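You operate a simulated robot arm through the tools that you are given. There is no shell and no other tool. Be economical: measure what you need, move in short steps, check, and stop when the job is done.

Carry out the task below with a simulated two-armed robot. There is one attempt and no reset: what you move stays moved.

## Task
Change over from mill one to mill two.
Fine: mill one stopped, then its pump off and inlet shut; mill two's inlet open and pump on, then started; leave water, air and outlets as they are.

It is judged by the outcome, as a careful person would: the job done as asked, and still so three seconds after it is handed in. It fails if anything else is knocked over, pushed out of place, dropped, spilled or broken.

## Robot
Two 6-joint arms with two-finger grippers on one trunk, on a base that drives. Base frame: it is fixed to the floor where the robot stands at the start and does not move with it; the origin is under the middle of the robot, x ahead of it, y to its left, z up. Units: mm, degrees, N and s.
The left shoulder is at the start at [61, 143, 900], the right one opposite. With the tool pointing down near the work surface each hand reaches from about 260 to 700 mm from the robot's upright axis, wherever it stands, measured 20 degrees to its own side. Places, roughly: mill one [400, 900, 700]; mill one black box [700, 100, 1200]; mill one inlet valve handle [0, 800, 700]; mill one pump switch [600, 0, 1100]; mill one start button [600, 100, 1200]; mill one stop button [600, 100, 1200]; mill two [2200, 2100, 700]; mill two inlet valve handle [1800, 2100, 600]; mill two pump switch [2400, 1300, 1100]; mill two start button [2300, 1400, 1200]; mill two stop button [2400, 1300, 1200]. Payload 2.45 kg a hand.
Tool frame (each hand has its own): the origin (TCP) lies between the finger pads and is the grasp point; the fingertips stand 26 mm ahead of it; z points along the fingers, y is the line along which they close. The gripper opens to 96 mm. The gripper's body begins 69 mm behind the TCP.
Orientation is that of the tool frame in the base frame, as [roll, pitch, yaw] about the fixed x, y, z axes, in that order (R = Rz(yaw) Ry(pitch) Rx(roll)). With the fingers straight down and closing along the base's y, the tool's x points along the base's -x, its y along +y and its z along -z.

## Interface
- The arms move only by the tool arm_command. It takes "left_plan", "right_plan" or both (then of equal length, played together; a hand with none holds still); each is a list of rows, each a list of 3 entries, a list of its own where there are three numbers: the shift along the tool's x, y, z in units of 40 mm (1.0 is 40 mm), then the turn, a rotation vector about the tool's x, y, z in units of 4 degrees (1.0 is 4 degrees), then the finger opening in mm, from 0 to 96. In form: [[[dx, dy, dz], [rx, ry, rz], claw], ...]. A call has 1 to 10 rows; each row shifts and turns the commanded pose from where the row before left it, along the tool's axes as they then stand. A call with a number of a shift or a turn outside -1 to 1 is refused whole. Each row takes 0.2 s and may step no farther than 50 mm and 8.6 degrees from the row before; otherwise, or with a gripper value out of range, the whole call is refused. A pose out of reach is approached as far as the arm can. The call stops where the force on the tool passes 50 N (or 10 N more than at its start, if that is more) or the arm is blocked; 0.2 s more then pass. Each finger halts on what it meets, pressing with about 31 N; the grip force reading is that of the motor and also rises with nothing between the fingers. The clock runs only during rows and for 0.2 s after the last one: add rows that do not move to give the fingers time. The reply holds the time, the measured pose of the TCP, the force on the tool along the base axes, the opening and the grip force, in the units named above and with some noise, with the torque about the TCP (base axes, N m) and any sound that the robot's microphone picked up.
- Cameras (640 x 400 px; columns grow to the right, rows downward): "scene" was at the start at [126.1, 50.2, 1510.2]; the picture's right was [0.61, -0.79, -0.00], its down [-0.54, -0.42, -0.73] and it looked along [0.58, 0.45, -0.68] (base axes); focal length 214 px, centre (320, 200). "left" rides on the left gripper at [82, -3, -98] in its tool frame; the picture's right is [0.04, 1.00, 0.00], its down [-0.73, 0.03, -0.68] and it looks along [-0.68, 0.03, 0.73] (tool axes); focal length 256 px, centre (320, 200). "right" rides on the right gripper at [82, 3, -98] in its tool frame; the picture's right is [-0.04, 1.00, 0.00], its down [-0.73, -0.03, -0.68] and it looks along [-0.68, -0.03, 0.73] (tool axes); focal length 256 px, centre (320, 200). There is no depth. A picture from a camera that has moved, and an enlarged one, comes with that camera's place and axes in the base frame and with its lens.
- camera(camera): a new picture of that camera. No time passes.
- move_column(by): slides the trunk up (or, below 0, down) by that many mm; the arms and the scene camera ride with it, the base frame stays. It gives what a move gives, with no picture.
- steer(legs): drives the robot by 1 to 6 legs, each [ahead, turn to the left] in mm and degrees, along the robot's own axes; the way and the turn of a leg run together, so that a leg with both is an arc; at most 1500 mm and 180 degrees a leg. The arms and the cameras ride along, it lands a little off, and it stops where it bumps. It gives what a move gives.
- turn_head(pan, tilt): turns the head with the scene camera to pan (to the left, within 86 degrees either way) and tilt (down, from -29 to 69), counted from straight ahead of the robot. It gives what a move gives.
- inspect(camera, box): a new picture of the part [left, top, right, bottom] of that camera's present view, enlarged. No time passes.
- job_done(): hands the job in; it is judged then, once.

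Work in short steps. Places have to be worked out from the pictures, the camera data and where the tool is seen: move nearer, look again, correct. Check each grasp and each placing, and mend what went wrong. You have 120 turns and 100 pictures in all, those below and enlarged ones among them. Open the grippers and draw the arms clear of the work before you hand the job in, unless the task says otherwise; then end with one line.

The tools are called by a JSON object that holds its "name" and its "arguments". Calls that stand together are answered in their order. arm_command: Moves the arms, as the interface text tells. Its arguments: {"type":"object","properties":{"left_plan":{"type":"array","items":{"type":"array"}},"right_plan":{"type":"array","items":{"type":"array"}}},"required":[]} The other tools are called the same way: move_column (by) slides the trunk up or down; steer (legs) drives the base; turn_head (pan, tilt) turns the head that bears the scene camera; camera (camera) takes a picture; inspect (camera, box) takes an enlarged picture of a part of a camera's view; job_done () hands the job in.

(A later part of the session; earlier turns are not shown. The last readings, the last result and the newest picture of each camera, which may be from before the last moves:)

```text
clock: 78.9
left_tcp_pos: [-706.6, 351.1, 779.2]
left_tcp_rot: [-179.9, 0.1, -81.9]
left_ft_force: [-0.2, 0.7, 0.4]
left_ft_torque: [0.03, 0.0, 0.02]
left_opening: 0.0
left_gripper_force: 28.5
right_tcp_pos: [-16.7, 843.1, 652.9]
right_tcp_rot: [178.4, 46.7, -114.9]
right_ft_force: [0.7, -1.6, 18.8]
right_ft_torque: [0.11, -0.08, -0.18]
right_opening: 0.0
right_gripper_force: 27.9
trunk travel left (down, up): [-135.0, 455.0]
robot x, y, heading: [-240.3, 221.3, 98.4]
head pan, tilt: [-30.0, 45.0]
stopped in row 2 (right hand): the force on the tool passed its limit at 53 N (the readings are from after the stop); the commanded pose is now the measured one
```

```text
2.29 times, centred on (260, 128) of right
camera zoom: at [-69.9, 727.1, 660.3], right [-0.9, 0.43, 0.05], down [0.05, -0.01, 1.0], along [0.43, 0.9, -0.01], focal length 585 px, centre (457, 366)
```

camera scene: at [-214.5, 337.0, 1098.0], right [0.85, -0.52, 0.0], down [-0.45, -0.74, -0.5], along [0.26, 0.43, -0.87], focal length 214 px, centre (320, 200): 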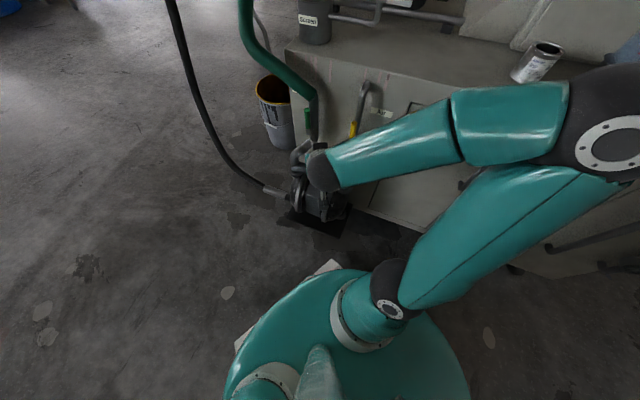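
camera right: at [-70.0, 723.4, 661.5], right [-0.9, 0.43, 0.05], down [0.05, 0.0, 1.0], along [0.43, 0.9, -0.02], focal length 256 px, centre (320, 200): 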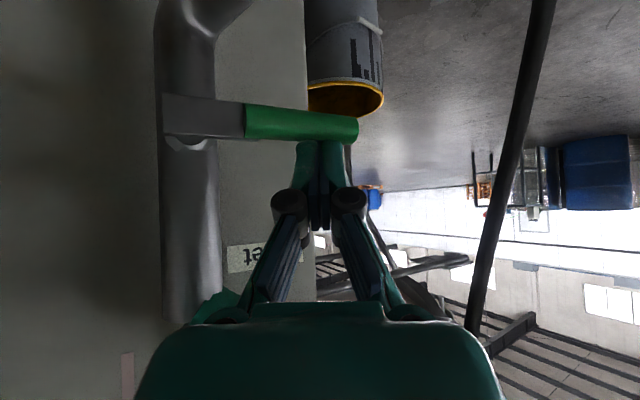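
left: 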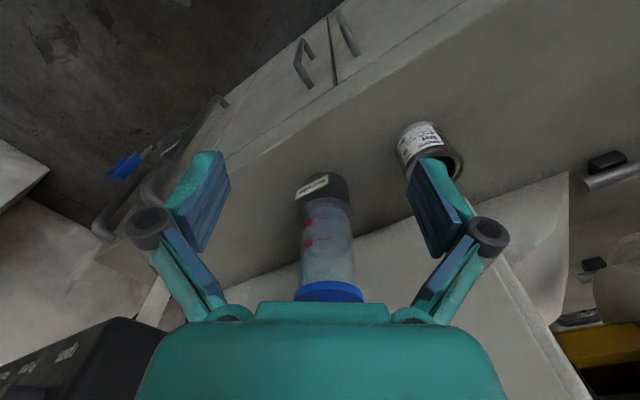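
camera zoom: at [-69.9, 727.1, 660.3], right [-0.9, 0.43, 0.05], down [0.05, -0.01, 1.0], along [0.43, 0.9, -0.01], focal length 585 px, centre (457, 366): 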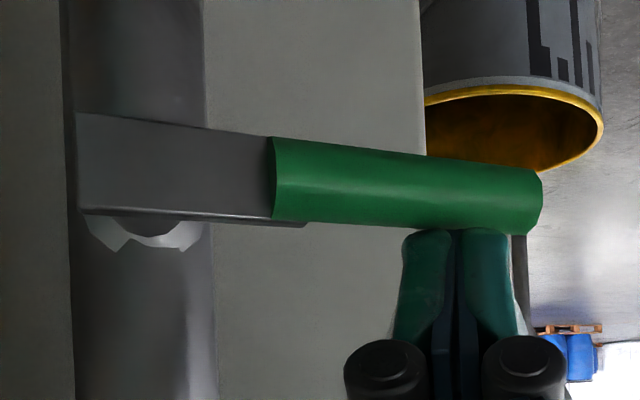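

Inlet is shut (lever horizontal, at stop). I lift off, withdraw toward the aisle, and raise the trunk to survey the route to mill two.

{"name": "arm_command", "arguments": {"right_plan": [[[-0.3, 0, -0.3], [0, 0, 0], 0], [[0.41, 0.33, -0.41], [0, 0, 0], 0], [[0.41, 0.33, -0.41], [0, 0, 0], 0], [[0.41, 0.33, -0.41], [0, 0, 0], 0], [[0.41, 0.33, -0.41], [0, 0, 0], 0], [[0.41, 0.33, -0.41], [0, 0, 0], 0], [[0.3, 0, -0.5], [0, 0.5, 0], 0], [[0.3, 0, -0.5], [0, 1, 0], 0]]}}

{"name": "steer", "arguments": {"legs": [[-150, 0]]}}

{"name": "move_column", "arguments": {"by": 390}}

{"name": "turn_head", "arguments": {"pan": -10, "tilt": 25}}

{"name": "camera", "arguments": {"camera": "scene"}}

```text
clock: 80.7
left_tcp_pos: [-707.4, 351.8, 778.4]
left_tcp_rot: [179.9, 0.0, -82.0]
left_ft_force: [-0.2, 0.3, -0.6]
left_ft_torque: [-0.02, -0.02, 0.0]
left_opening: 0.2
left_gripper_force: 28.9
right_tcp_pos: [-140.1, 720.4, 674.2]
right_tcp_rot: [178.8, 40.1, -114.5]
right_ft_force: [-0.2, 0.5, -0.1]
right_ft_torque: [0.01, 0.01, -0.04]
right_opening: 0.0
right_gripper_force: 29.0
trunk travel left (down, up): [-135.0, 455.0]
robot x, y, heading: [-239.8, 225.5, 98.6]
head pan, tilt: [-30.0, 45.0]
```

```text
clock: 82.1
left_tcp_pos: [-685.3, 204.1, 779.9]
left_tcp_rot: [179.9, 0.0, -82.1]
left_ft_force: [0.3, -0.2, -0.6]
left_ft_torque: [-0.04, 0.03, -0.01]
left_opening: 0.1
left_gripper_force: 29.1
right_tcp_pos: [-117.3, 571.6, 675.0]
right_tcp_rot: [178.7, 40.1, -114.6]
right_ft_force: [-0.5, -0.5, 0.6]
right_ft_torque: [-0.01, 0.01, -0.02]
right_opening: 0.1
right_gripper_force: 28.9
trunk travel left (down, up): [-135.0, 455.0]
robot x, y, heading: [-218.9, 71.8, 98.3]
head pan, tilt: [-30.0, 45.0]
```

```text
clock: 85.8
left_tcp_pos: [-685.2, 204.7, 1171.1]
left_tcp_rot: [179.9, 0.0, -82.0]
left_ft_force: [-0.4, -0.4, 1.3]
left_ft_torque: [0.01, -0.02, -0.01]
left_opening: 0.2
left_gripper_force: 28.5
right_tcp_pos: [-117.1, 571.8, 1066.6]
right_tcp_rot: [178.7, 40.1, -114.5]
right_ft_force: [1.2, 0.1, -1.0]
right_ft_torque: [0.03, -0.02, -0.02]
right_opening: 0.2
right_gripper_force: 28.2
trunk travel left (down, up): [-525.0, 65.0]
robot x, y, heading: [-220.4, 72.7, 98.4]
head pan, tilt: [-30.0, 45.0]
```

```text
clock: 86.6
left_tcp_pos: [-685.1, 204.2, 1169.5]
left_tcp_rot: [-179.9, 0.0, -82.0]
left_ft_force: [0.7, -0.4, 0.5]
left_ft_torque: [0.02, 0.0, 0.01]
left_opening: 0.1
left_gripper_force: 28.4
right_tcp_pos: [-117.4, 572.4, 1064.9]
right_tcp_rot: [178.8, 40.1, -114.6]
right_ft_force: [-1.3, -0.1, 0.5]
right_ft_torque: [0.01, 0.0, 0.02]
right_opening: 0.1
right_gripper_force: 29.0
trunk travel left (down, up): [-525.0, 65.0]
robot x, y, heading: [-217.8, 74.0, 98.1]
head pan, tilt: [-10.0, 25.0]
```

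```text
42 pictures are left
camera scene: at [-224.5, 223.9, 1538.0], right [1.0, -0.03, 0.0], down [-0.01, -0.42, -0.91], along [0.03, 0.91, -0.42], focal length 214 px, centre (320, 200)
```

scene: 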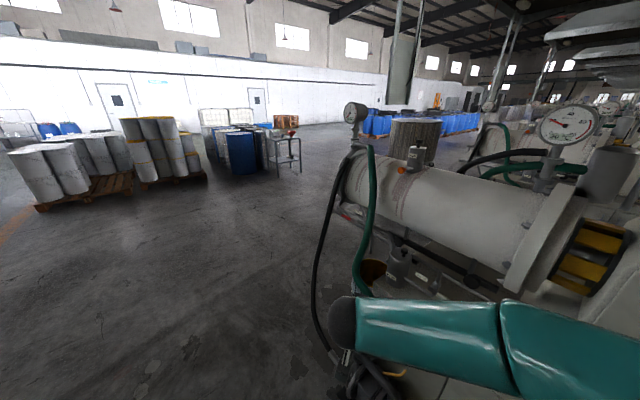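

Floor is open beyond the barrel end (l≈1100). I plan a lane at about l=1800 along the line of mills: turn left 32°, drive 1.6 m, then turn right to face along the row.

{"name": "steer", "arguments": {"legs": [[0, 31.7], [1000, 0], [620, 0], [0, -94]]}}

{"name": "turn_head", "arguments": {"pan": -35, "tilt": 20}}

{"name": "camera", "arguments": {"camera": "scene"}}

```text
clock: 100.0
left_tcp_pos: [-1505.5, 1715.5, 1172.9]
left_tcp_rot: [179.9, 0.1, -123.9]
left_ft_force: [0.7, 0.1, 0.0]
left_ft_torque: [-0.01, 0.03, 0.01]
left_opening: 0.0
left_gripper_force: 28.6
right_tcp_pos: [-837.1, 1611.9, 1065.6]
right_tcp_rot: [178.7, 40.1, -156.3]
right_ft_force: [1.1, -0.2, 0.0]
right_ft_torque: [0.02, 0.04, 0.03]
right_opening: 0.3
right_gripper_force: 28.7
trunk travel left (down, up): [-525.0, 65.0]
robot x, y, heading: [-1271.9, 1323.0, 56.3]
head pan, tilt: [-10.0, 25.0]
stopped in leg 4: the robot was blocked; the commanded pose is now the measured one
```

```text
clock: 100.8
left_tcp_pos: [-1506.4, 1717.2, 1172.0]
left_tcp_rot: [179.9, 0.2, -123.9]
left_ft_force: [0.0, 0.2, 1.0]
left_ft_torque: [0.01, 0.01, -0.01]
left_opening: 0.1
left_gripper_force: 28.6
right_tcp_pos: [-839.4, 1613.5, 1064.7]
right_tcp_rot: [178.7, 40.1, -156.3]
right_ft_force: [-0.9, 0.4, -0.4]
right_ft_torque: [0.04, 0.02, 0.02]
right_opening: 0.0
right_gripper_force: 28.3
trunk travel left (down, up): [-525.0, 65.0]
robot x, y, heading: [-1276.0, 1325.8, 56.2]
head pan, tilt: [-35.0, 20.0]
```

```text
41 pictures are left
camera scene: at [-1153.3, 1407.2, 1546.2], right [0.36, -0.93, 0.0], down [-0.32, -0.12, -0.94], along [0.88, 0.34, -0.34], focal length 214 px, centre (320, 200)
```

scene: 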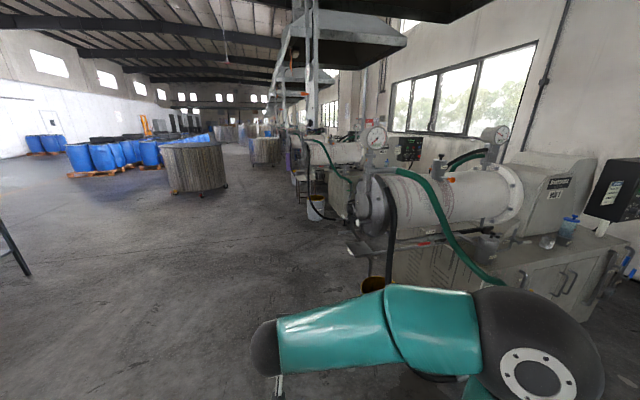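

Blocked at heading 56°. I look to the left to see what the robot touches.

{"name": "turn_head", "arguments": {"pan": 80, "tilt": 40}}

{"name": "camera", "arguments": {"camera": "scene"}}

{"name": "turn_head", "arguments": {"pan": -80, "tilt": 45}}

{"name": "camera", "arguments": {"camera": "scene"}}

```text
clock: 102.8
left_tcp_pos: [-1506.4, 1717.4, 1171.6]
left_tcp_rot: [179.9, 0.1, -123.9]
left_ft_force: [0.1, -0.3, 1.0]
left_ft_torque: [0.01, 0.02, -0.05]
left_opening: 0.1
left_gripper_force: 28.9
right_tcp_pos: [-839.0, 1613.8, 1066.4]
right_tcp_rot: [178.8, 40.2, -156.2]
right_ft_force: [-0.4, -0.5, 0.8]
right_ft_torque: [-0.03, 0.0, 0.0]
right_opening: 0.0
right_gripper_force: 28.2
trunk travel left (down, up): [-525.0, 65.0]
robot x, y, heading: [-1275.0, 1325.4, 56.4]
head pan, tilt: [80.0, 40.0]
```

```text
40 pictures are left
camera scene: at [-1301.4, 1432.1, 1514.8], right [0.69, 0.72, 0.0], down [0.46, -0.44, -0.77], along [-0.55, 0.53, -0.64], focal length 214 px, centre (320, 200)
```

scene: 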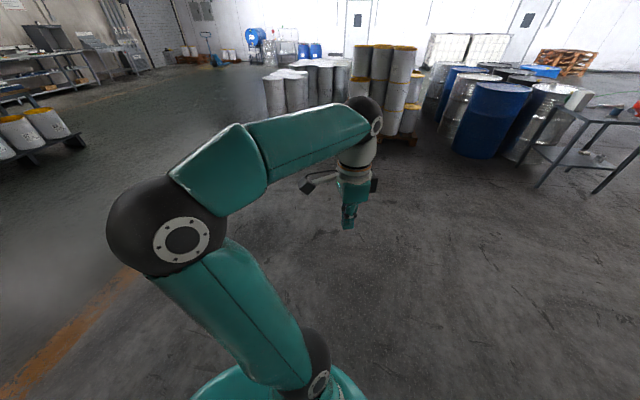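

```text
clock: 105.2
left_tcp_pos: [-1508.8, 1715.9, 1171.5]
left_tcp_rot: [179.8, 0.1, -123.8]
left_ft_force: [0.0, -0.6, 0.7]
left_ft_torque: [-0.02, 0.0, -0.01]
left_opening: 0.0
left_gripper_force: 28.3
right_tcp_pos: [-840.0, 1613.6, 1066.5]
right_tcp_rot: [178.9, 40.1, -156.1]
right_ft_force: [-0.7, 0.2, 0.9]
right_ft_torque: [-0.02, -0.01, 0.01]
right_opening: 0.2
right_gripper_force: 28.4
trunk travel left (down, up): [-525.0, 65.0]
robot x, y, heading: [-1272.5, 1320.0, 56.4]
head pan, tilt: [-80.0, 45.0]
```

```text
39 pictures are left
camera scene: at [-1165.5, 1340.7, 1507.5], right [-0.4, -0.92, 0.0], down [-0.65, 0.28, -0.71], along [0.65, -0.28, -0.71], focal length 214 px, centre (320, 200)
```

scene: 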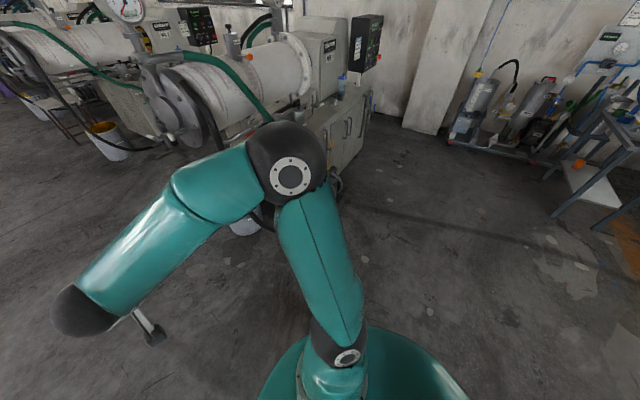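

Nothing is visibly in contact on either side; I retry the remaining turn in a short step.

{"name": "steer", "arguments": {"legs": [[0, -10]]}}

```text
clock: 106.4
left_tcp_pos: [-1435.2, 1750.4, 1171.6]
left_tcp_rot: [179.9, 0.1, -134.0]
left_ft_force: [0.1, 0.4, 0.6]
left_ft_torque: [0.06, -0.03, -0.02]
left_opening: 0.1
left_gripper_force: 28.0
right_tcp_pos: [-797.1, 1533.7, 1065.4]
right_tcp_rot: [178.8, 40.1, -166.2]
right_ft_force: [0.6, -0.1, 0.5]
right_ft_torque: [-0.02, 0.0, 0.0]
right_opening: 0.1
right_gripper_force: 28.2
trunk travel left (down, up): [-525.0, 65.0]
robot x, y, heading: [-1277.4, 1329.0, 46.3]
head pan, tilt: [-80.0, 45.0]
```

It turned fine, so that stop was not a real obstacle. I finish the turn and drive 1.4 m along the row, then look.

{"name": "steer", "arguments": {"legs": [[0, -10.3], [1400, 0]]}}

{"name": "turn_head", "arguments": {"pan": -40, "tilt": 25}}

{"name": "camera", "arguments": {"camera": "scene"}}

```text
clock: 114.4
left_tcp_pos: [-204.6, 2634.0, 1171.5]
left_tcp_rot: [179.9, 0.0, -143.3]
left_ft_force: [1.0, 0.1, 0.3]
left_ft_torque: [-0.02, 0.03, 0.04]
left_opening: 0.0
left_gripper_force: 28.4
right_tcp_pos: [391.7, 2314.3, 1065.8]
right_tcp_rot: [178.8, 40.1, -175.7]
right_ft_force: [-0.5, 0.6, 0.2]
right_ft_torque: [-0.01, -0.01, 0.0]
right_opening: 0.0
right_gripper_force: 28.6
trunk travel left (down, up): [-525.0, 65.0]
robot x, y, heading: [-118.3, 2186.7, 37.1]
head pan, tilt: [-80.0, 45.0]
```

```text
clock: 115.5
left_tcp_pos: [-204.7, 2633.9, 1172.7]
left_tcp_rot: [179.9, 0.1, -143.3]
left_ft_force: [-0.7, -0.5, 0.4]
left_ft_torque: [0.0, -0.01, 0.02]
left_opening: 0.4
left_gripper_force: 28.3
right_tcp_pos: [390.0, 2314.7, 1065.7]
right_tcp_rot: [178.8, 40.1, -175.5]
right_ft_force: [0.2, -1.4, -0.6]
right_ft_torque: [0.0, 0.0, 0.02]
right_opening: 0.1
right_gripper_force: 28.4
trunk travel left (down, up): [-525.0, 65.0]
robot x, y, heading: [-116.5, 2186.4, 37.0]
head pan, tilt: [-40.0, 25.0]
```

```text
38 pictures are left
camera scene: at [23.7, 2217.7, 1538.1], right [-0.05, -1.0, 0.0], down [-0.42, 0.02, -0.91], along [0.9, -0.05, -0.42], focal length 214 px, centre (320, 200)
```

scene: 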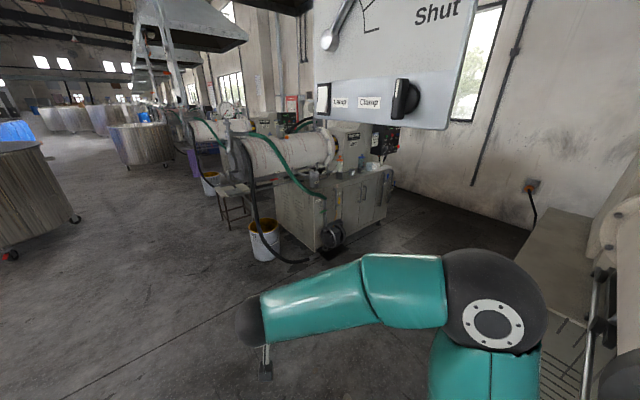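

A white panel hangs close ahead. I zoom in to judge its distance.

{"name": "inspect", "arguments": {"camera": "scene", "box": [280, 0, 500, 140]}}

{"name": "turn_head", "arguments": {"pan": -40, "tilt": -15}}

{"name": "camera", "arguments": {"camera": "scene"}}

```text
2.86 times, centred on (390, 70) of scene
camera zoom: at [23.7, 2217.7, 1538.1], right [-0.05, -1.0, 0.0], down [-0.42, 0.02, -0.91], along [0.9, -0.05, -0.42], focal length 613 px, centre (120, 571)
```

zoom: 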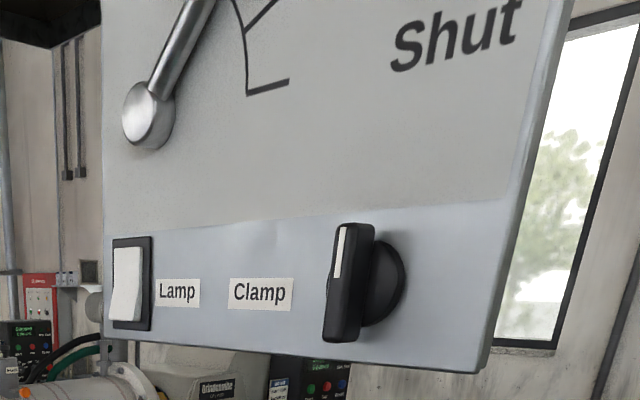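

```text
clock: 116.6
left_tcp_pos: [-205.7, 2634.5, 1172.4]
left_tcp_rot: [179.9, 0.0, -143.3]
left_ft_force: [0.9, -0.5, 0.0]
left_ft_torque: [-0.01, -0.03, 0.0]
left_opening: 0.0
left_gripper_force: 28.9
right_tcp_pos: [390.5, 2314.1, 1066.4]
right_tcp_rot: [178.8, 40.2, -175.6]
right_ft_force: [0.5, -0.3, -0.6]
right_ft_torque: [0.01, -0.02, -0.03]
right_opening: 0.1
right_gripper_force: 28.4
trunk travel left (down, up): [-525.0, 65.0]
robot x, y, heading: [-118.0, 2188.7, 37.0]
head pan, tilt: [-40.0, -15.0]
```

```text
36 pictures are left
camera scene: at [12.1, 2218.3, 1600.8], right [-0.05, -1.0, 0.0], down [0.26, -0.01, -0.97], along [0.96, -0.05, 0.26], focal length 214 px, centre (320, 200)
```

scene: 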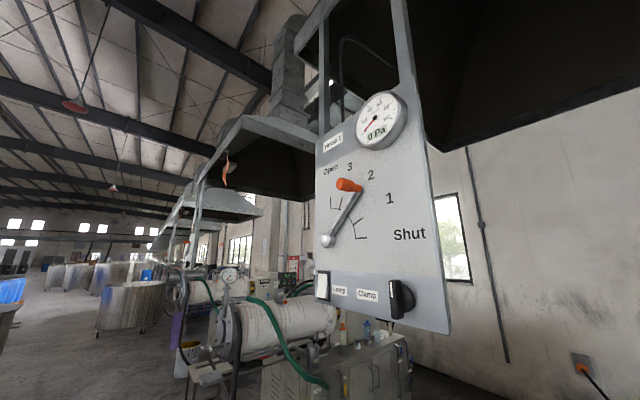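

That is the hood panel (bottom z≈1450), so I'll pass below it: tuck the right hand to tool-down and lower the trunk 250 mm, then drive on to n≈1950.

{"name": "arm_command", "arguments": {"right_plan": [[[0.3, 0, -0.2], [0, 1, 0], 0], [[0.3, 0, -0.2], [0, 1, 0], 0], [[0.34, 0, -0.15], [0, 1, 0], 0], [[0.34, 0, -0.15], [0, 1, 0], 0], [[0.34, 0, -0.13], [0, 1, 0], 0], [[0.34, 0, -0.1], [0, 1, 0], 0], [[0.34, 0, -0.1], [0, 1, 0], 0], [[0.37, 0, -0.05], [0, 1, 0], 0], [[0.37, 0, 0], [0, 1, 0], 0], [[0.37, 0, 0], [0, 1, 0], 0]]}}

{"name": "move_column", "arguments": {"by": -250}}

{"name": "steer", "arguments": {"legs": [[770, 0], [0, 44], [0, 44.5]]}}

{"name": "turn_head", "arguments": {"pan": -86, "tilt": 25}}

{"name": "camera", "arguments": {"camera": "scene"}}

```text
clock: 118.8
left_tcp_pos: [-205.3, 2633.5, 1173.5]
left_tcp_rot: [180.0, 0.0, -143.3]
left_ft_force: [-0.6, -0.2, 0.2]
left_ft_torque: [-0.02, -0.01, 0.0]
left_opening: 0.0
left_gripper_force: 28.6
right_tcp_pos: [246.4, 2301.8, 1054.8]
right_tcp_rot: [179.1, 0.2, -174.9]
right_ft_force: [0.0, 0.3, -1.1]
right_ft_torque: [-0.01, -0.01, -0.04]
right_opening: 0.0
right_gripper_force: 28.2
trunk travel left (down, up): [-525.0, 65.0]
robot x, y, heading: [-116.1, 2187.1, 36.6]
head pan, tilt: [-40.0, -15.0]
```

```text
clock: 121.4
left_tcp_pos: [-205.4, 2633.9, 922.0]
left_tcp_rot: [180.0, 0.1, -143.3]
left_ft_force: [0.3, 0.4, -0.7]
left_ft_torque: [-0.01, 0.02, -0.02]
left_opening: 0.0
left_gripper_force: 28.6
right_tcp_pos: [246.4, 2300.7, 805.4]
right_tcp_rot: [179.1, 0.2, -174.9]
right_ft_force: [-0.2, -0.9, 0.4]
right_ft_torque: [0.01, 0.01, 0.03]
right_opening: 0.0
right_gripper_force: 28.8
trunk travel left (down, up): [-275.0, 315.0]
robot x, y, heading: [-117.4, 2183.7, 36.9]
head pan, tilt: [-40.0, -15.0]
```

```text
clock: 130.1
left_tcp_pos: [43.4, 2590.3, 922.7]
left_tcp_rot: [179.9, 0.1, -56.4]
left_ft_force: [1.1, 1.5, -0.2]
left_ft_torque: [-0.01, 0.03, 0.02]
left_opening: 0.0
left_gripper_force: 28.7
right_tcp_pos: [399.8, 3023.7, 805.2]
right_tcp_rot: [179.0, 0.1, -87.9]
right_ft_force: [0.9, 0.9, 0.5]
right_ft_torque: [-0.04, 0.07, 0.0]
right_opening: 0.0
right_gripper_force: 27.4
trunk travel left (down, up): [-275.0, 315.0]
robot x, y, heading: [521.5, 2675.2, 124.0]
head pan, tilt: [-40.0, -15.0]
stopped in leg 3: the robot was blocked; the commanded pose is now the measured one
```

```text
clock: 131.2
left_tcp_pos: [43.2, 2588.8, 923.6]
left_tcp_rot: [180.0, 0.1, -56.5]
left_ft_force: [0.5, 0.1, -0.2]
left_ft_torque: [0.0, -0.02, 0.0]
left_opening: 0.0
left_gripper_force: 28.8
right_tcp_pos: [400.0, 3022.5, 805.9]
right_tcp_rot: [179.1, 0.1, -87.9]
right_ft_force: [-0.5, 0.2, -1.0]
right_ft_torque: [-0.01, 0.03, -0.02]
right_opening: 0.1
right_gripper_force: 28.5
trunk travel left (down, up): [-275.0, 315.0]
robot x, y, heading: [519.4, 2672.4, 124.2]
head pan, tilt: [-85.9, 25.0]
```

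```text
35 pictures are left
camera scene: at [559.9, 2778.4, 1288.2], right [0.62, -0.79, 0.0], down [-0.33, -0.26, -0.91], along [0.71, 0.56, -0.42], focal length 214 px, centre (320, 200)
```

scene: 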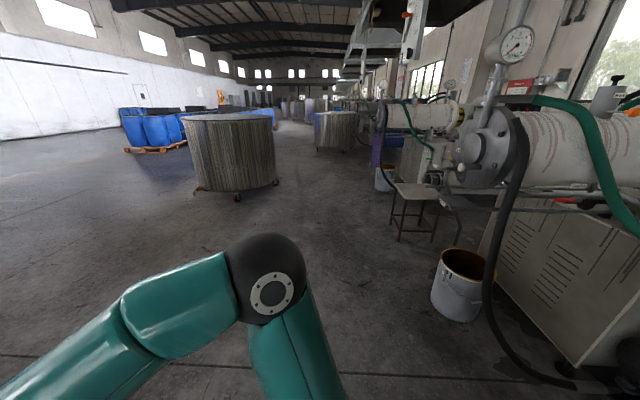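

I'm at n≈1979, l≈1867, facing left along the corridor. I reverse 1480 mm into the corridor between mills one and two.

{"name": "steer", "arguments": {"legs": [[-740, 0], [-740, 0]]}}

{"name": "turn_head", "arguments": {"pan": -50, "tilt": 40}}

{"name": "camera", "arguments": {"camera": "scene"}}

```text
clock: 139.0
left_tcp_pos: [876.2, 1357.6, 923.0]
left_tcp_rot: [-180.0, 0.1, -55.9]
left_ft_force: [-0.3, 0.4, -0.3]
left_ft_torque: [0.02, 0.01, 0.06]
left_opening: 0.0
left_gripper_force: 28.2
right_tcp_pos: [1230.5, 1794.5, 806.7]
right_tcp_rot: [179.1, 0.1, -87.5]
right_ft_force: [-0.4, -0.8, 0.0]
right_ft_torque: [-0.01, -0.02, 0.01]
right_opening: 0.0
right_gripper_force: 28.7
trunk travel left (down, up): [-275.0, 315.0]
robot x, y, heading: [1357.4, 1448.7, 124.1]
head pan, tilt: [-85.9, 25.0]
```

```text
clock: 140.0
left_tcp_pos: [876.7, 1357.5, 924.1]
left_tcp_rot: [-180.0, 0.1, -55.9]
left_ft_force: [-0.3, -0.4, 0.5]
left_ft_torque: [-0.02, 0.03, 0.02]
left_opening: 0.0
left_gripper_force: 28.2
right_tcp_pos: [1228.4, 1793.4, 806.1]
right_tcp_rot: [179.1, 0.1, -87.5]
right_ft_force: [-0.7, 0.2, 0.5]
right_ft_torque: [0.01, 0.02, 0.0]
right_opening: 0.2
right_gripper_force: 29.1
trunk travel left (down, up): [-275.0, 315.0]
robot x, y, heading: [1354.0, 1442.7, 124.6]
head pan, tilt: [-50.0, 40.0]
```

```text
34 pictures are left
camera scene: at [1342.6, 1574.8, 1264.8], right [0.96, -0.27, 0.0], down [-0.17, -0.62, -0.77], along [0.21, 0.74, -0.64], focal length 214 px, centre (320, 200)
```

scene: 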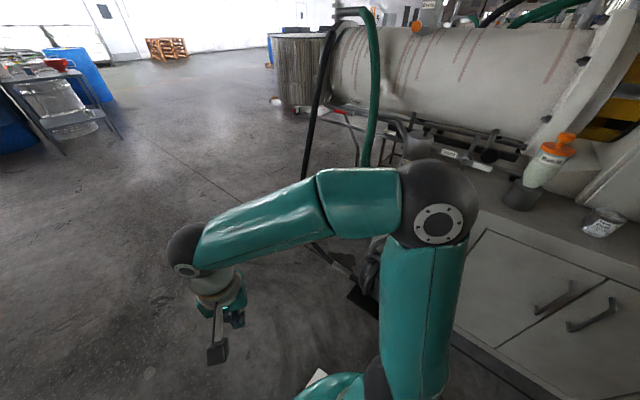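

I'm at the corridor near mill two. Valve expected by symmetry at ≈ (1781, 2064, 608). I turn right to heading ~75° and advance 110 mm, then look for it.

{"name": "steer", "arguments": {"legs": [[0, -49], [110, 0]]}}

{"name": "turn_head", "arguments": {"pan": 0, "tilt": 45}}

{"name": "camera", "arguments": {"camera": "scene"}}

{"name": "camera", "arguments": {"camera": "right"}}

```text
clock: 143.7
left_tcp_pos: [995.4, 1846.8, 922.8]
left_tcp_rot: [179.9, 0.0, -104.0]
left_ft_force: [-0.3, 0.1, 0.4]
left_ft_torque: [-0.02, -0.02, 0.0]
left_opening: 0.1
left_gripper_force: 28.4
right_tcp_pos: [1557.0, 1876.6, 806.7]
right_tcp_rot: [179.1, 0.0, -135.4]
right_ft_force: [0.4, 0.4, 0.4]
right_ft_torque: [-0.02, 0.03, 0.0]
right_opening: 0.0
right_gripper_force: 28.6
trunk travel left (down, up): [-275.0, 315.0]
robot x, y, heading: [1367.4, 1552.5, 76.4]
head pan, tilt: [-50.0, 40.0]
```

```text
clock: 144.8
left_tcp_pos: [996.0, 1847.2, 923.6]
left_tcp_rot: [-179.9, 0.1, -104.0]
left_ft_force: [0.1, -0.4, -0.5]
left_ft_torque: [0.02, -0.04, -0.01]
left_opening: 0.1
left_gripper_force: 28.2
right_tcp_pos: [1556.9, 1877.2, 806.7]
right_tcp_rot: [179.2, 0.1, -135.5]
right_ft_force: [-0.6, -0.2, 0.1]
right_ft_torque: [-0.01, 0.01, 0.01]
right_opening: 0.0
right_gripper_force: 28.6
trunk travel left (down, up): [-275.0, 315.0]
robot x, y, heading: [1371.0, 1555.8, 76.2]
head pan, tilt: [0.0, 45.0]
```

```text
33 pictures are left
camera scene: at [1402.8, 1688.8, 1257.5], right [0.97, -0.24, 0.0], down [-0.17, -0.69, -0.71], along [0.17, 0.69, -0.71], focal length 214 px, centre (320, 200)
```

scene: 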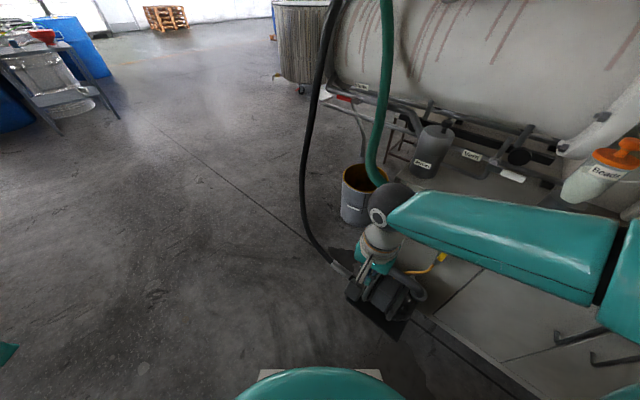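

```text
32 pictures are left
camera right: at [1496.8, 1820.6, 903.9], right [-0.67, 0.74, 0.02], down [0.55, 0.48, 0.68], along [0.5, 0.47, -0.73], focal length 256 px, centre (320, 200)
```

right: 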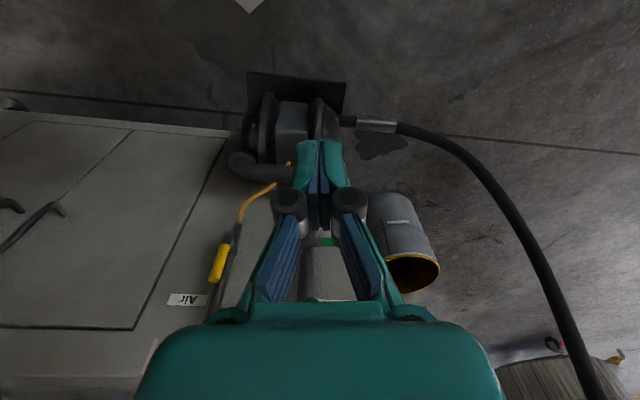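

The green lever peeks between the fingers, roughly where expected. I pitch the hand up ~48° and lower the trunk for a level look at the valve.

{"name": "arm_command", "arguments": {"right_plan": [[[0, 0, 0], [0, -1, 0], 0], [[0, 0, 0], [0, -1, 0], 0], [[0, 0, 0], [0, -1, 0], 0], [[0, 0, 0], [0, -1, 0], 0], [[0, 0, 0], [0, -1, 0], 0], [[0, 0, 0], [0, -1, 0], 0]]}}

{"name": "move_column", "arguments": {"by": -180}}

{"name": "arm_command", "arguments": {"right_plan": [[[-0.4, 0.4, 0], [0, -1, 0], 0], [[-0.4, 0.4, 0], [0, -1, 0], 0], [[-0.4, 0.4, 0], [0, -1, 0], 0], [[-0.4, 0.4, 0], [0, -1, 0], 0], [[-0.4, 0, 0], [0, -1, 0], 0], [[-0.4, 0, 0], [0, -1, 0], 0]]}}

{"name": "camera", "arguments": {"camera": "right"}}

```text
clock: 146.2
left_tcp_pos: [996.3, 1846.7, 924.0]
left_tcp_rot: [-179.9, 0.1, -104.0]
left_ft_force: [-0.1, 0.3, 0.0]
left_ft_torque: [0.0, -0.03, 0.02]
left_opening: 0.0
left_gripper_force: 28.5
right_tcp_pos: [1556.2, 1876.6, 807.0]
right_tcp_rot: [178.9, 24.1, -135.9]
right_ft_force: [-0.1, 0.2, 0.3]
right_ft_torque: [-0.05, 0.01, 0.0]
right_opening: 0.0
right_gripper_force: 28.7
trunk travel left (down, up): [-275.0, 315.0]
robot x, y, heading: [1371.8, 1550.4, 76.2]
head pan, tilt: [0.0, 45.0]
```

```text
clock: 148.2
left_tcp_pos: [995.0, 1846.8, 744.1]
left_tcp_rot: [179.9, 0.1, -103.9]
left_ft_force: [-0.1, 0.1, 0.3]
left_ft_torque: [0.02, -0.03, 0.05]
left_opening: 0.0
left_gripper_force: 28.2
right_tcp_pos: [1557.3, 1875.3, 627.1]
right_tcp_rot: [179.0, 24.0, -135.9]
right_ft_force: [0.5, -0.2, -0.2]
right_ft_torque: [0.03, -0.01, -0.03]
right_opening: 0.1
right_gripper_force: 28.0
trunk travel left (down, up): [-95.0, 495.0]
robot x, y, heading: [1366.9, 1551.9, 76.5]
head pan, tilt: [0.0, 45.0]
```

```text
clock: 149.6
left_tcp_pos: [995.5, 1845.8, 743.5]
left_tcp_rot: [180.0, 0.1, -103.9]
left_ft_force: [0.0, 0.1, 0.5]
left_ft_torque: [0.02, 0.0, -0.04]
left_opening: 0.1
left_gripper_force: 28.2
right_tcp_pos: [1569.2, 1975.6, 680.6]
right_tcp_rot: [178.6, 48.2, -136.5]
right_ft_force: [-0.9, 0.2, 0.0]
right_ft_torque: [-0.01, -0.02, 0.01]
right_opening: 0.0
right_gripper_force: 28.8
trunk travel left (down, up): [-95.0, 495.0]
robot x, y, heading: [1368.5, 1552.7, 76.2]
head pan, tilt: [0.0, 45.0]
```

```text
31 pictures are left
camera right: at [1475.9, 1890.3, 684.6], right [-0.68, 0.73, 0.05], down [0.02, -0.04, 1.0], along [0.73, 0.68, 0.02], focal length 256 px, centre (320, 200)
```

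right: 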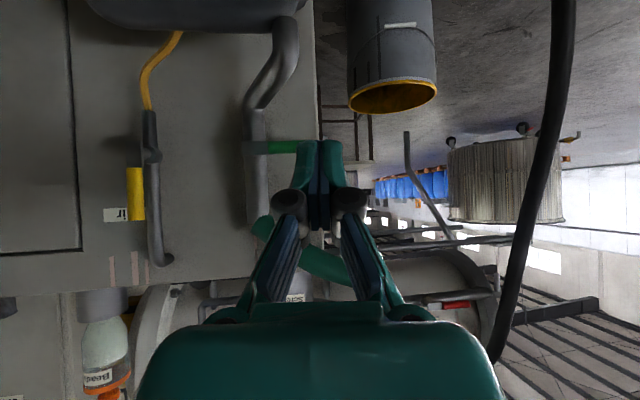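

Reachable, with a good view: lever horizontal to the left (shut), pivot ≈ (1778, 2062, 615). I move the fingertips in below and in front of the grip.

{"name": "arm_command", "arguments": {"right_plan": [[[-0.065, 0.15, 0.92], [0, 0, 0], 0], [[-0.065, 0.15, 0.92], [0, 0, 0], 0], [[-0.065, 0.15, 0.92], [0, 0, 0], 0], [[-0.065, 0.15, 0.92], [0, 0, 0], 0]]}}

{"name": "camera", "arguments": {"camera": "right"}}

```text
clock: 150.6
left_tcp_pos: [995.5, 1846.8, 743.6]
left_tcp_rot: [179.9, 0.2, -104.1]
left_ft_force: [-0.5, -0.3, 0.4]
left_ft_torque: [0.0, -0.04, -0.02]
left_opening: 0.1
left_gripper_force: 28.5
right_tcp_pos: [1632.5, 2078.8, 593.0]
right_tcp_rot: [178.6, 48.1, -136.5]
right_ft_force: [0.4, 0.9, 0.7]
right_ft_torque: [0.04, 0.03, -0.02]
right_opening: 0.0
right_gripper_force: 28.5
trunk travel left (down, up): [-95.0, 495.0]
robot x, y, heading: [1369.7, 1549.5, 76.4]
head pan, tilt: [0.0, 45.0]
```

```text
30 pictures are left
camera right: at [1539.2, 1992.4, 596.2], right [-0.68, 0.73, 0.05], down [0.02, -0.04, 1.0], along [0.73, 0.68, 0.01], focal length 256 px, centre (320, 200)
```

right: 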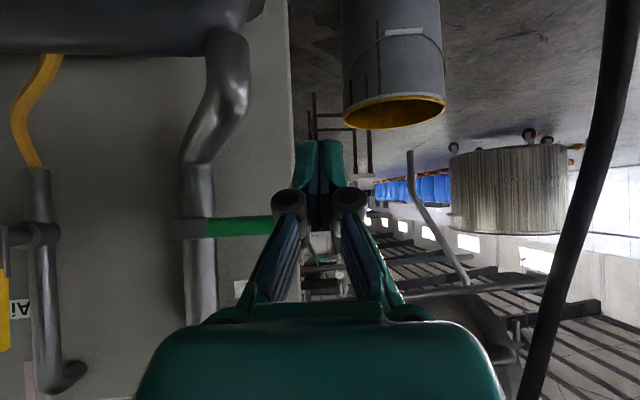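

The lever is at z≈617, above the fingers now. I advance under the grip.

{"name": "arm_command", "arguments": {"right_plan": [[[-0.467, -0.238, 0.597], [0, 0, 0], 0], [[-0.467, -0.238, 0.597], [0, 0, 0], 0], [[-0.467, -0.238, 0.597], [0, 0, 0], 0]]}}

{"name": "camera", "arguments": {"camera": "right"}}

```text
clock: 151.4
left_tcp_pos: [996.4, 1847.0, 743.8]
left_tcp_rot: [180.0, 0.1, -104.0]
left_ft_force: [0.2, -0.4, -0.8]
left_ft_torque: [0.01, 0.0, 0.03]
left_opening: 0.0
left_gripper_force: 28.5
right_tcp_pos: [1719.2, 2123.1, 586.4]
right_tcp_rot: [178.7, 48.2, -136.5]
right_ft_force: [0.3, 0.6, -0.8]
right_ft_torque: [-0.02, 0.01, 0.04]
right_opening: 0.0
right_gripper_force: 28.7
trunk travel left (down, up): [-95.0, 495.0]
robot x, y, heading: [1373.8, 1550.7, 76.4]
head pan, tilt: [0.0, 45.0]
```

```text
29 pictures are left
camera right: at [1625.9, 2036.1, 589.8], right [-0.68, 0.73, 0.05], down [0.02, -0.04, 1.0], along [0.73, 0.68, 0.01], focal length 256 px, centre (320, 200)
```

right: 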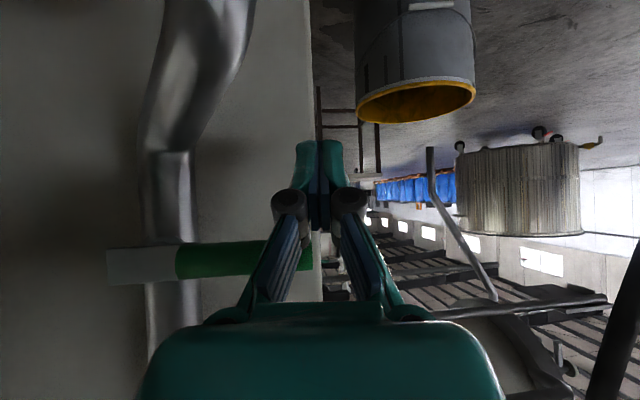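

The fingertips are at the very end of the lever, so I shift 25 mm right, then lift ~50 mm and check.

{"name": "arm_command", "arguments": {"right_plan": [[[0.06, -0.62, -0.06], [0, 0, 0], 0], [[-0.3, 0, -0.27], [0, 0, 0], 0], [[-0.31, 0.02, -0.27], [0, 0, 0], 0], [[-0.31, 0.02, -0.27], [0, 0, 0], 0]]}}

{"name": "camera", "arguments": {"camera": "right"}}

```text
clock: 152.4
left_tcp_pos: [995.8, 1848.0, 743.7]
left_tcp_rot: [-180.0, 0.1, -104.0]
left_ft_force: [-0.4, -0.7, 0.4]
left_ft_torque: [0.02, 0.03, -0.01]
left_opening: 0.2
left_gripper_force: 28.6
right_tcp_pos: [1732.8, 2101.5, 634.7]
right_tcp_rot: [178.7, 48.0, -136.6]
right_ft_force: [-0.7, -0.2, -1.5]
right_ft_torque: [0.03, -0.01, -0.03]
right_opening: 0.1
right_gripper_force: 28.0
trunk travel left (down, up): [-95.0, 495.0]
robot x, y, heading: [1371.4, 1551.7, 76.7]
head pan, tilt: [0.0, 45.0]
```

```text
28 pictures are left
camera right: at [1640.1, 2014.9, 637.7], right [-0.68, 0.73, 0.05], down [0.02, -0.04, 1.0], along [0.73, 0.68, 0.02], focal length 256 px, centre (320, 200)
```

right: 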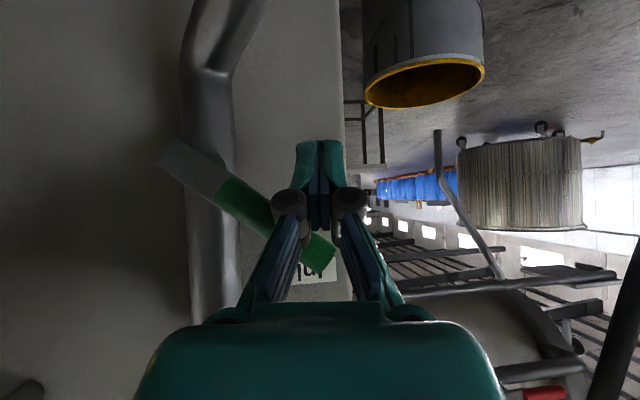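

The lever is at ~35°. I continue up and right along the arc.

{"name": "arm_command", "arguments": {"right_plan": [[[-0.25, -0.19, -0.26], [0, 0, 0], 0], [[-0.25, -0.19, -0.26], [0, 0, 0], 0], [[-0.21, -0.42, -0.27], [0, 0, 0], 0], [[-0.06, -0.25, -0.1], [0, 0, 0], 0], [[0.02, -0.2, -0.02], [0, 0, 0], 0]]}}

{"name": "camera", "arguments": {"camera": "right"}}

```text
clock: 153.6
left_tcp_pos: [994.5, 1849.3, 742.0]
left_tcp_rot: [-179.9, 0.0, -104.0]
left_ft_force: [-1.6, -0.4, -0.5]
left_ft_torque: [-0.01, -0.01, 0.02]
left_opening: 0.0
left_gripper_force: 28.6
right_tcp_pos: [1757.3, 2065.4, 680.0]
right_tcp_rot: [178.0, 48.2, -136.0]
right_ft_force: [-24.9, 39.4, -2.8]
right_ft_torque: [0.04, 0.02, 0.2]
right_opening: 0.3
right_gripper_force: 28.6
trunk travel left (down, up): [-95.0, 495.0]
robot x, y, heading: [1365.5, 1552.3, 76.3]
head pan, tilt: [0.0, 45.0]
```

```text
27 pictures are left
camera right: at [1666.7, 1976.6, 682.6], right [-0.69, 0.72, 0.05], down [0.03, -0.05, 1.0], along [0.72, 0.69, 0.02], focal length 256 px, centre (320, 200)
```

right: 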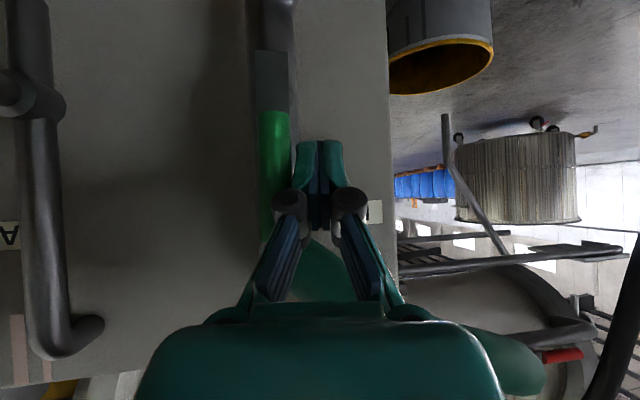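

Lever upright against its stop (46 N): mill two's inlet is open. I withdraw, raise the trunk, and check the lever stays.

{"name": "arm_command", "arguments": {"right_plan": [[[-0.02, 0.25, 0.03], [0, 0, 0], 0], [[0.36, 0.07, -0.4], [0, 0, 0], 0], [[0.36, 0.07, -0.4], [0, 0, 0], 0], [[0.36, 0.07, -0.4], [0, 0, 0], 0], [[0.36, 0.07, -0.4], [0, 0, 0], 0], [[0.36, 0.07, -0.4], [0, 0, 0], 0], [[0.36, 0.2, -0.4], [0, 0, 0], 0], [[0.36, 0.2, -0.4], [0, 0, 0], 0]]}}

{"name": "camera", "arguments": {"camera": "right"}}

{"name": "move_column", "arguments": {"by": 230}}

```text
clock: 155.4
left_tcp_pos: [996.6, 1847.1, 743.5]
left_tcp_rot: [180.0, 0.1, -104.0]
left_ft_force: [0.0, 1.1, 0.9]
left_ft_torque: [0.0, -0.02, 0.02]
left_opening: 0.2
left_gripper_force: 28.7
right_tcp_pos: [1630.5, 1981.7, 678.3]
right_tcp_rot: [178.6, 48.1, -136.6]
right_ft_force: [-0.4, -0.4, -0.3]
right_ft_torque: [-0.02, 0.01, -0.03]
right_opening: 0.0
right_gripper_force: 28.1
trunk travel left (down, up): [-95.0, 495.0]
robot x, y, heading: [1366.7, 1552.2, 76.5]
head pan, tilt: [0.0, 45.0]
```

```text
26 pictures are left
camera right: at [1537.0, 1894.9, 681.8], right [-0.68, 0.73, 0.05], down [0.02, -0.04, 1.0], along [0.73, 0.68, 0.01], focal length 256 px, centre (320, 200)
```

right: 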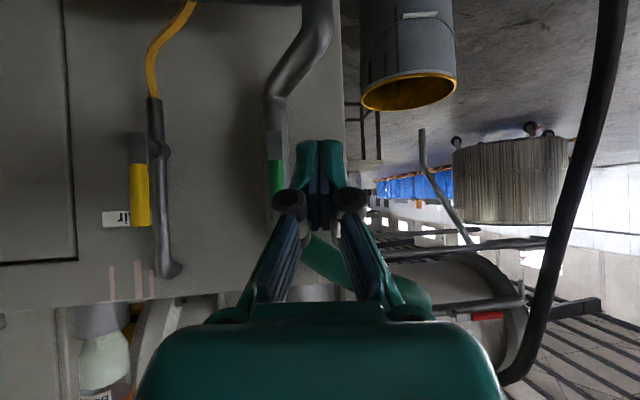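

```text
clock: 157.8
left_tcp_pos: [996.3, 1847.0, 973.6]
left_tcp_rot: [-180.0, 0.1, -104.0]
left_ft_force: [0.1, 0.3, 0.5]
left_ft_torque: [-0.02, 0.01, 0.0]
left_opening: 0.1
left_gripper_force: 28.3
right_tcp_pos: [1630.3, 1982.4, 907.4]
right_tcp_rot: [178.6, 48.1, -136.4]
right_ft_force: [-0.2, 0.0, 0.3]
right_ft_torque: [-0.01, 0.03, -0.02]
right_opening: 0.1
right_gripper_force: 28.5
trunk travel left (down, up): [-325.0, 265.0]
robot x, y, heading: [1369.8, 1552.2, 76.5]
head pan, tilt: [0.0, 45.0]
```

Lever remains upright. I now shift the base 480 mm toward the wall (turn left, reverse, turn back) to face mill two's panel as I did for mill one.

{"name": "steer", "arguments": {"legs": [[0, 49], [-478, 0], [0, -45], [0, -44]]}}

{"name": "turn_head", "arguments": {"pan": -20, "tilt": 25}}

{"name": "camera", "arguments": {"camera": "scene"}}

```text
clock: 161.3
left_tcp_pos: [912.9, 1447.8, 975.5]
left_tcp_rot: [179.8, -0.1, -55.7]
left_ft_force: [0.1, 0.6, 0.6]
left_ft_torque: [-0.02, 0.02, 0.0]
left_opening: 0.0
left_gripper_force: 28.7
right_tcp_pos: [1232.5, 2011.8, 907.7]
right_tcp_rot: [178.6, 48.0, -88.1]
right_ft_force: [-0.8, 1.4, -0.3]
right_ft_torque: [0.01, -0.01, -0.03]
right_opening: 0.0
right_gripper_force: 28.7
trunk travel left (down, up): [-325.0, 265.0]
robot x, y, heading: [1397.5, 1542.0, 122.9]
head pan, tilt: [0.0, 45.0]
stopped in leg 2: the robot was blocked; the commanded pose is now the measured one
```

```text
clock: 162.1
left_tcp_pos: [914.1, 1446.6, 975.0]
left_tcp_rot: [179.8, 0.1, -55.6]
left_ft_force: [-0.3, -0.2, -0.2]
left_ft_torque: [-0.01, 0.01, 0.01]
left_opening: 0.0
left_gripper_force: 29.0
right_tcp_pos: [1232.8, 2012.1, 909.8]
right_tcp_rot: [178.6, 47.9, -88.0]
right_ft_force: [0.5, -0.9, 0.4]
right_ft_torque: [-0.02, -0.02, 0.0]
right_opening: 0.0
right_gripper_force: 28.6
trunk travel left (down, up): [-325.0, 265.0]
robot x, y, heading: [1400.8, 1544.5, 123.0]
head pan, tilt: [-20.0, 25.0]
```

```text
25 pictures are left
camera scene: at [1345.9, 1682.6, 1338.0], right [0.97, 0.23, 0.0], down [0.1, -0.41, -0.91], along [-0.2, 0.88, -0.42], focal length 214 px, centre (320, 200)
```

scene: 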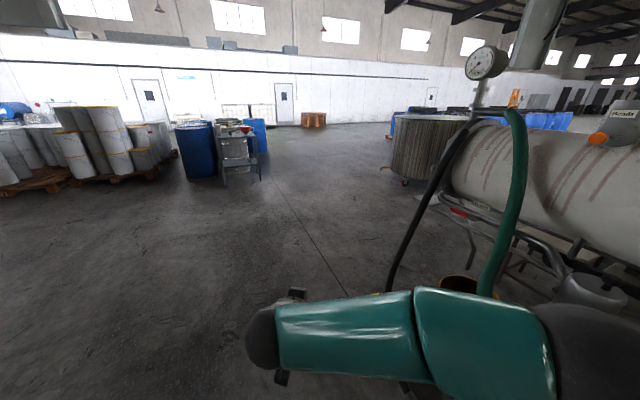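

Blocked on reversing. I look left and right to find the contact.

{"name": "turn_head", "arguments": {"pan": 86, "tilt": 35}}

{"name": "camera", "arguments": {"camera": "scene"}}

{"name": "turn_head", "arguments": {"pan": -86, "tilt": 35}}

{"name": "camera", "arguments": {"camera": "scene"}}

```text
clock: 163.9
left_tcp_pos: [913.3, 1447.8, 974.2]
left_tcp_rot: [179.9, 0.1, -55.7]
left_ft_force: [-0.4, 0.1, 0.0]
left_ft_torque: [-0.02, 0.01, -0.01]
left_opening: 0.1
left_gripper_force: 28.5
right_tcp_pos: [1233.9, 2010.3, 909.1]
right_tcp_rot: [178.6, 48.0, -88.1]
right_ft_force: [0.1, -0.4, 1.0]
right_ft_torque: [0.03, 0.02, 0.02]
right_opening: 0.0
right_gripper_force: 28.3
trunk travel left (down, up): [-325.0, 265.0]
robot x, y, heading: [1393.3, 1544.5, 122.8]
head pan, tilt: [85.9, 35.0]
```

```text
24 pictures are left
camera scene: at [1289.6, 1550.2, 1322.3], right [-0.48, 0.88, 0.0], down [0.5, 0.28, -0.82], along [-0.72, -0.4, -0.57], focal length 214 px, centre (320, 200)
```

scene: 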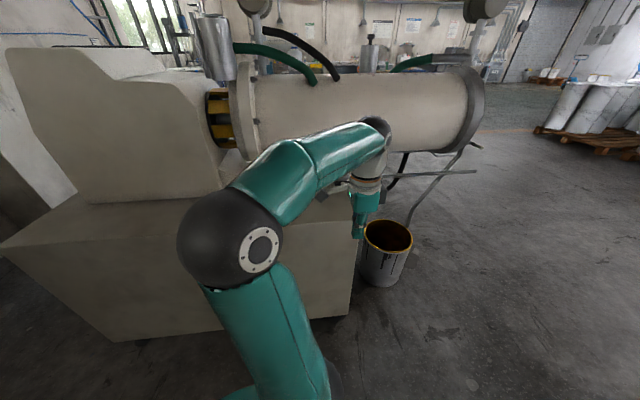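

```text
clock: 166.6
left_tcp_pos: [914.2, 1447.1, 974.8]
left_tcp_rot: [-179.9, 0.3, -55.5]
left_ft_force: [-0.6, -0.2, 1.1]
left_ft_torque: [-0.01, 0.0, 0.0]
left_opening: 0.0
left_gripper_force: 29.0
right_tcp_pos: [1233.6, 2011.3, 908.9]
right_tcp_rot: [178.6, 48.0, -88.1]
right_ft_force: [-0.1, 0.4, -0.7]
right_ft_torque: [-0.01, -0.03, 0.01]
right_opening: 0.0
right_gripper_force: 28.8
trunk travel left (down, up): [-325.0, 265.0]
robot x, y, heading: [1401.3, 1545.5, 123.1]
head pan, tilt: [-85.9, 35.0]
```

```text
23 pictures are left
camera scene: at [1437.0, 1645.8, 1322.3], right [0.6, -0.8, 0.0], down [-0.46, -0.35, -0.82], along [0.65, 0.49, -0.57], focal length 214 px, centre (320, 200)
```

scene: 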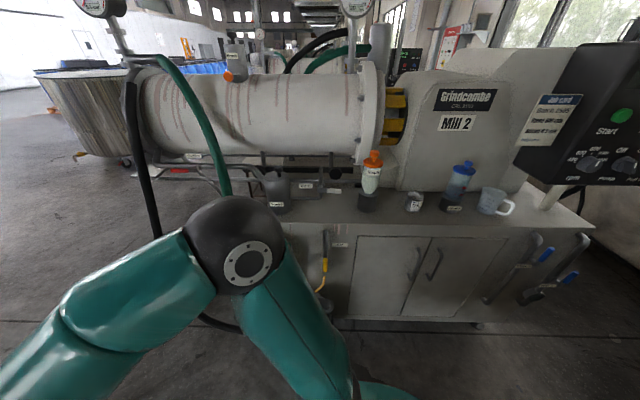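

No contact visible on either side; as before I retry the reverse.

{"name": "steer", "arguments": {"legs": [[-240, 0], [-220, 0]]}}

```text
clock: 169.7
left_tcp_pos: [1166.9, 1057.5, 975.5]
left_tcp_rot: [179.9, 0.1, -55.5]
left_ft_force: [0.2, 0.3, 0.0]
left_ft_torque: [0.0, 0.01, 0.02]
left_opening: 0.3
left_gripper_force: 28.9
right_tcp_pos: [1485.9, 1623.3, 908.9]
right_tcp_rot: [178.6, 48.1, -87.9]
right_ft_force: [0.2, 0.2, 0.1]
right_ft_torque: [-0.01, 0.06, 0.02]
right_opening: 0.2
right_gripper_force: 28.9
trunk travel left (down, up): [-325.0, 265.0]
robot x, y, heading: [1650.6, 1153.7, 123.0]
head pan, tilt: [-85.9, 35.0]
```

That worked; I'm at the panel stance. I turn right to face the panel.

{"name": "steer", "arguments": {"legs": [[0, -43], [0, -43.3]]}}

{"name": "turn_head", "arguments": {"pan": -20, "tilt": 25}}

{"name": "camera", "arguments": {"camera": "scene"}}

```text
clock: 174.3
left_tcp_pos: [1504.2, 1628.7, 976.4]
left_tcp_rot: [179.8, 0.1, -138.9]
left_ft_force: [-0.4, 1.0, 0.4]
left_ft_torque: [0.0, -0.05, 0.0]
left_opening: 0.0
left_gripper_force: 28.6
right_tcp_pos: [2102.0, 1378.5, 910.1]
right_tcp_rot: [178.7, 48.2, -171.2]
right_ft_force: [-0.5, 0.1, 0.0]
right_ft_torque: [-0.01, 0.04, -0.02]
right_opening: 0.0
right_gripper_force: 28.5
trunk travel left (down, up): [-325.0, 265.0]
robot x, y, heading: [1635.4, 1183.2, 39.6]
head pan, tilt: [-85.9, 35.0]
stopped in leg 2: the robot was blocked; the commanded pose is now the measured one
```

```text
clock: 175.7
left_tcp_pos: [1503.9, 1628.7, 976.1]
left_tcp_rot: [179.9, 0.0, -139.0]
left_ft_force: [0.0, 0.1, 0.4]
left_ft_torque: [0.01, -0.01, 0.0]
left_opening: 0.3
left_gripper_force: 28.8
right_tcp_pos: [2100.9, 1377.8, 909.0]
right_tcp_rot: [178.7, 48.1, -171.2]
right_ft_force: [-0.2, 0.4, -0.4]
right_ft_torque: [-0.02, 0.01, 0.0]
right_opening: 0.2
right_gripper_force: 28.6
trunk travel left (down, up): [-325.0, 265.0]
robot x, y, heading: [1631.3, 1183.5, 39.4]
head pan, tilt: [-20.0, 25.0]
```

```text
22 pictures are left
camera scene: at [1767.2, 1252.2, 1338.1], right [0.33, -0.94, 0.0], down [-0.4, -0.14, -0.91], along [0.85, 0.3, -0.42], focal length 214 px, centre (320, 200)
```

scene: 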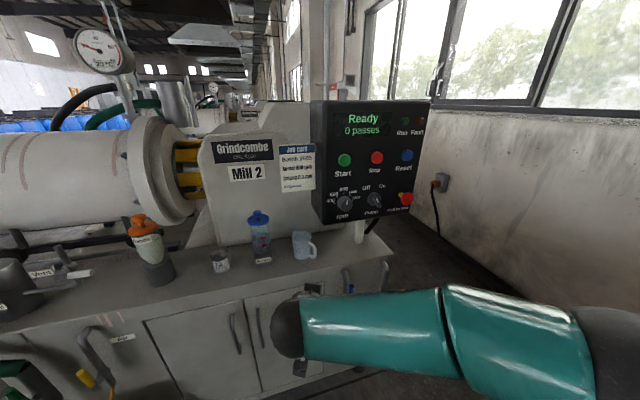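

Mill two shows "Ready, 0 passes", emergency button out. I raise the right hand 160 mm while turning it to the panel's heading and flattening it, and zoom in on the panel.

{"name": "inspect", "arguments": {"camera": "scene", "box": [270, 95, 430, 235]}}

{"name": "arm_command", "arguments": {"right_plan": [[[-0.75, 0, -0.67], [0, 0, 0], 0], [[-0.75, 0, -0.67], [0, 0, 0], 0], [[-0.75, 0, -0.67], [0, 0, 0], 0], [[-0.78, 0, -0.6], [-0.8, -0.8, -0.6], 0], [[0, 0, 0], [-0.82, -0.8, -0.56], 0], [[0, 0, 0], [-0.84, -0.8, -0.54], 0], [[0, 0, 0], [-0.86, -0.8, -0.5], 0], [[0, 0, 0], [-0.88, -0.8, -0.47], 0], [[0, 0, 0], [-0.9, -0.8, -0.42], 0], [[0, 0, 0], [-0.92, -0.8, -0.38], 0]]}}

```text
2.86 times, centred on (350, 165) of scene
camera zoom: at [1767.2, 1252.2, 1338.1], right [0.33, -0.94, 0.0], down [-0.4, -0.14, -0.91], along [0.85, 0.3, -0.42], focal length 613 px, centre (234, 300)
```

zoom: 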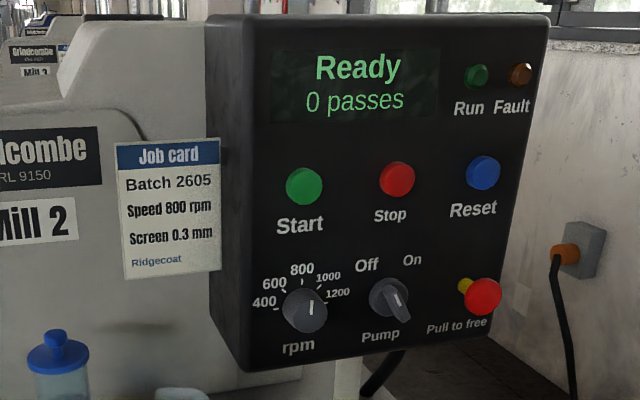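

```text
clock: 177.9
left_tcp_pos: [1503.6, 1630.3, 975.0]
left_tcp_rot: [179.9, 0.1, -138.9]
left_ft_force: [0.3, 0.2, -0.6]
left_ft_torque: [0.0, 0.02, -0.01]
left_opening: 0.0
left_gripper_force: 28.2
right_tcp_pos: [2106.1, 1376.6, 1070.1]
right_tcp_rot: [176.7, 71.0, -145.4]
right_ft_force: [0.9, -0.2, 0.1]
right_ft_torque: [-0.02, -0.01, 0.0]
right_opening: 0.1
right_gripper_force: 28.1
trunk travel left (down, up): [-325.0, 265.0]
robot x, y, heading: [1633.0, 1182.3, 39.6]
head pan, tilt: [-20.0, 25.0]
```

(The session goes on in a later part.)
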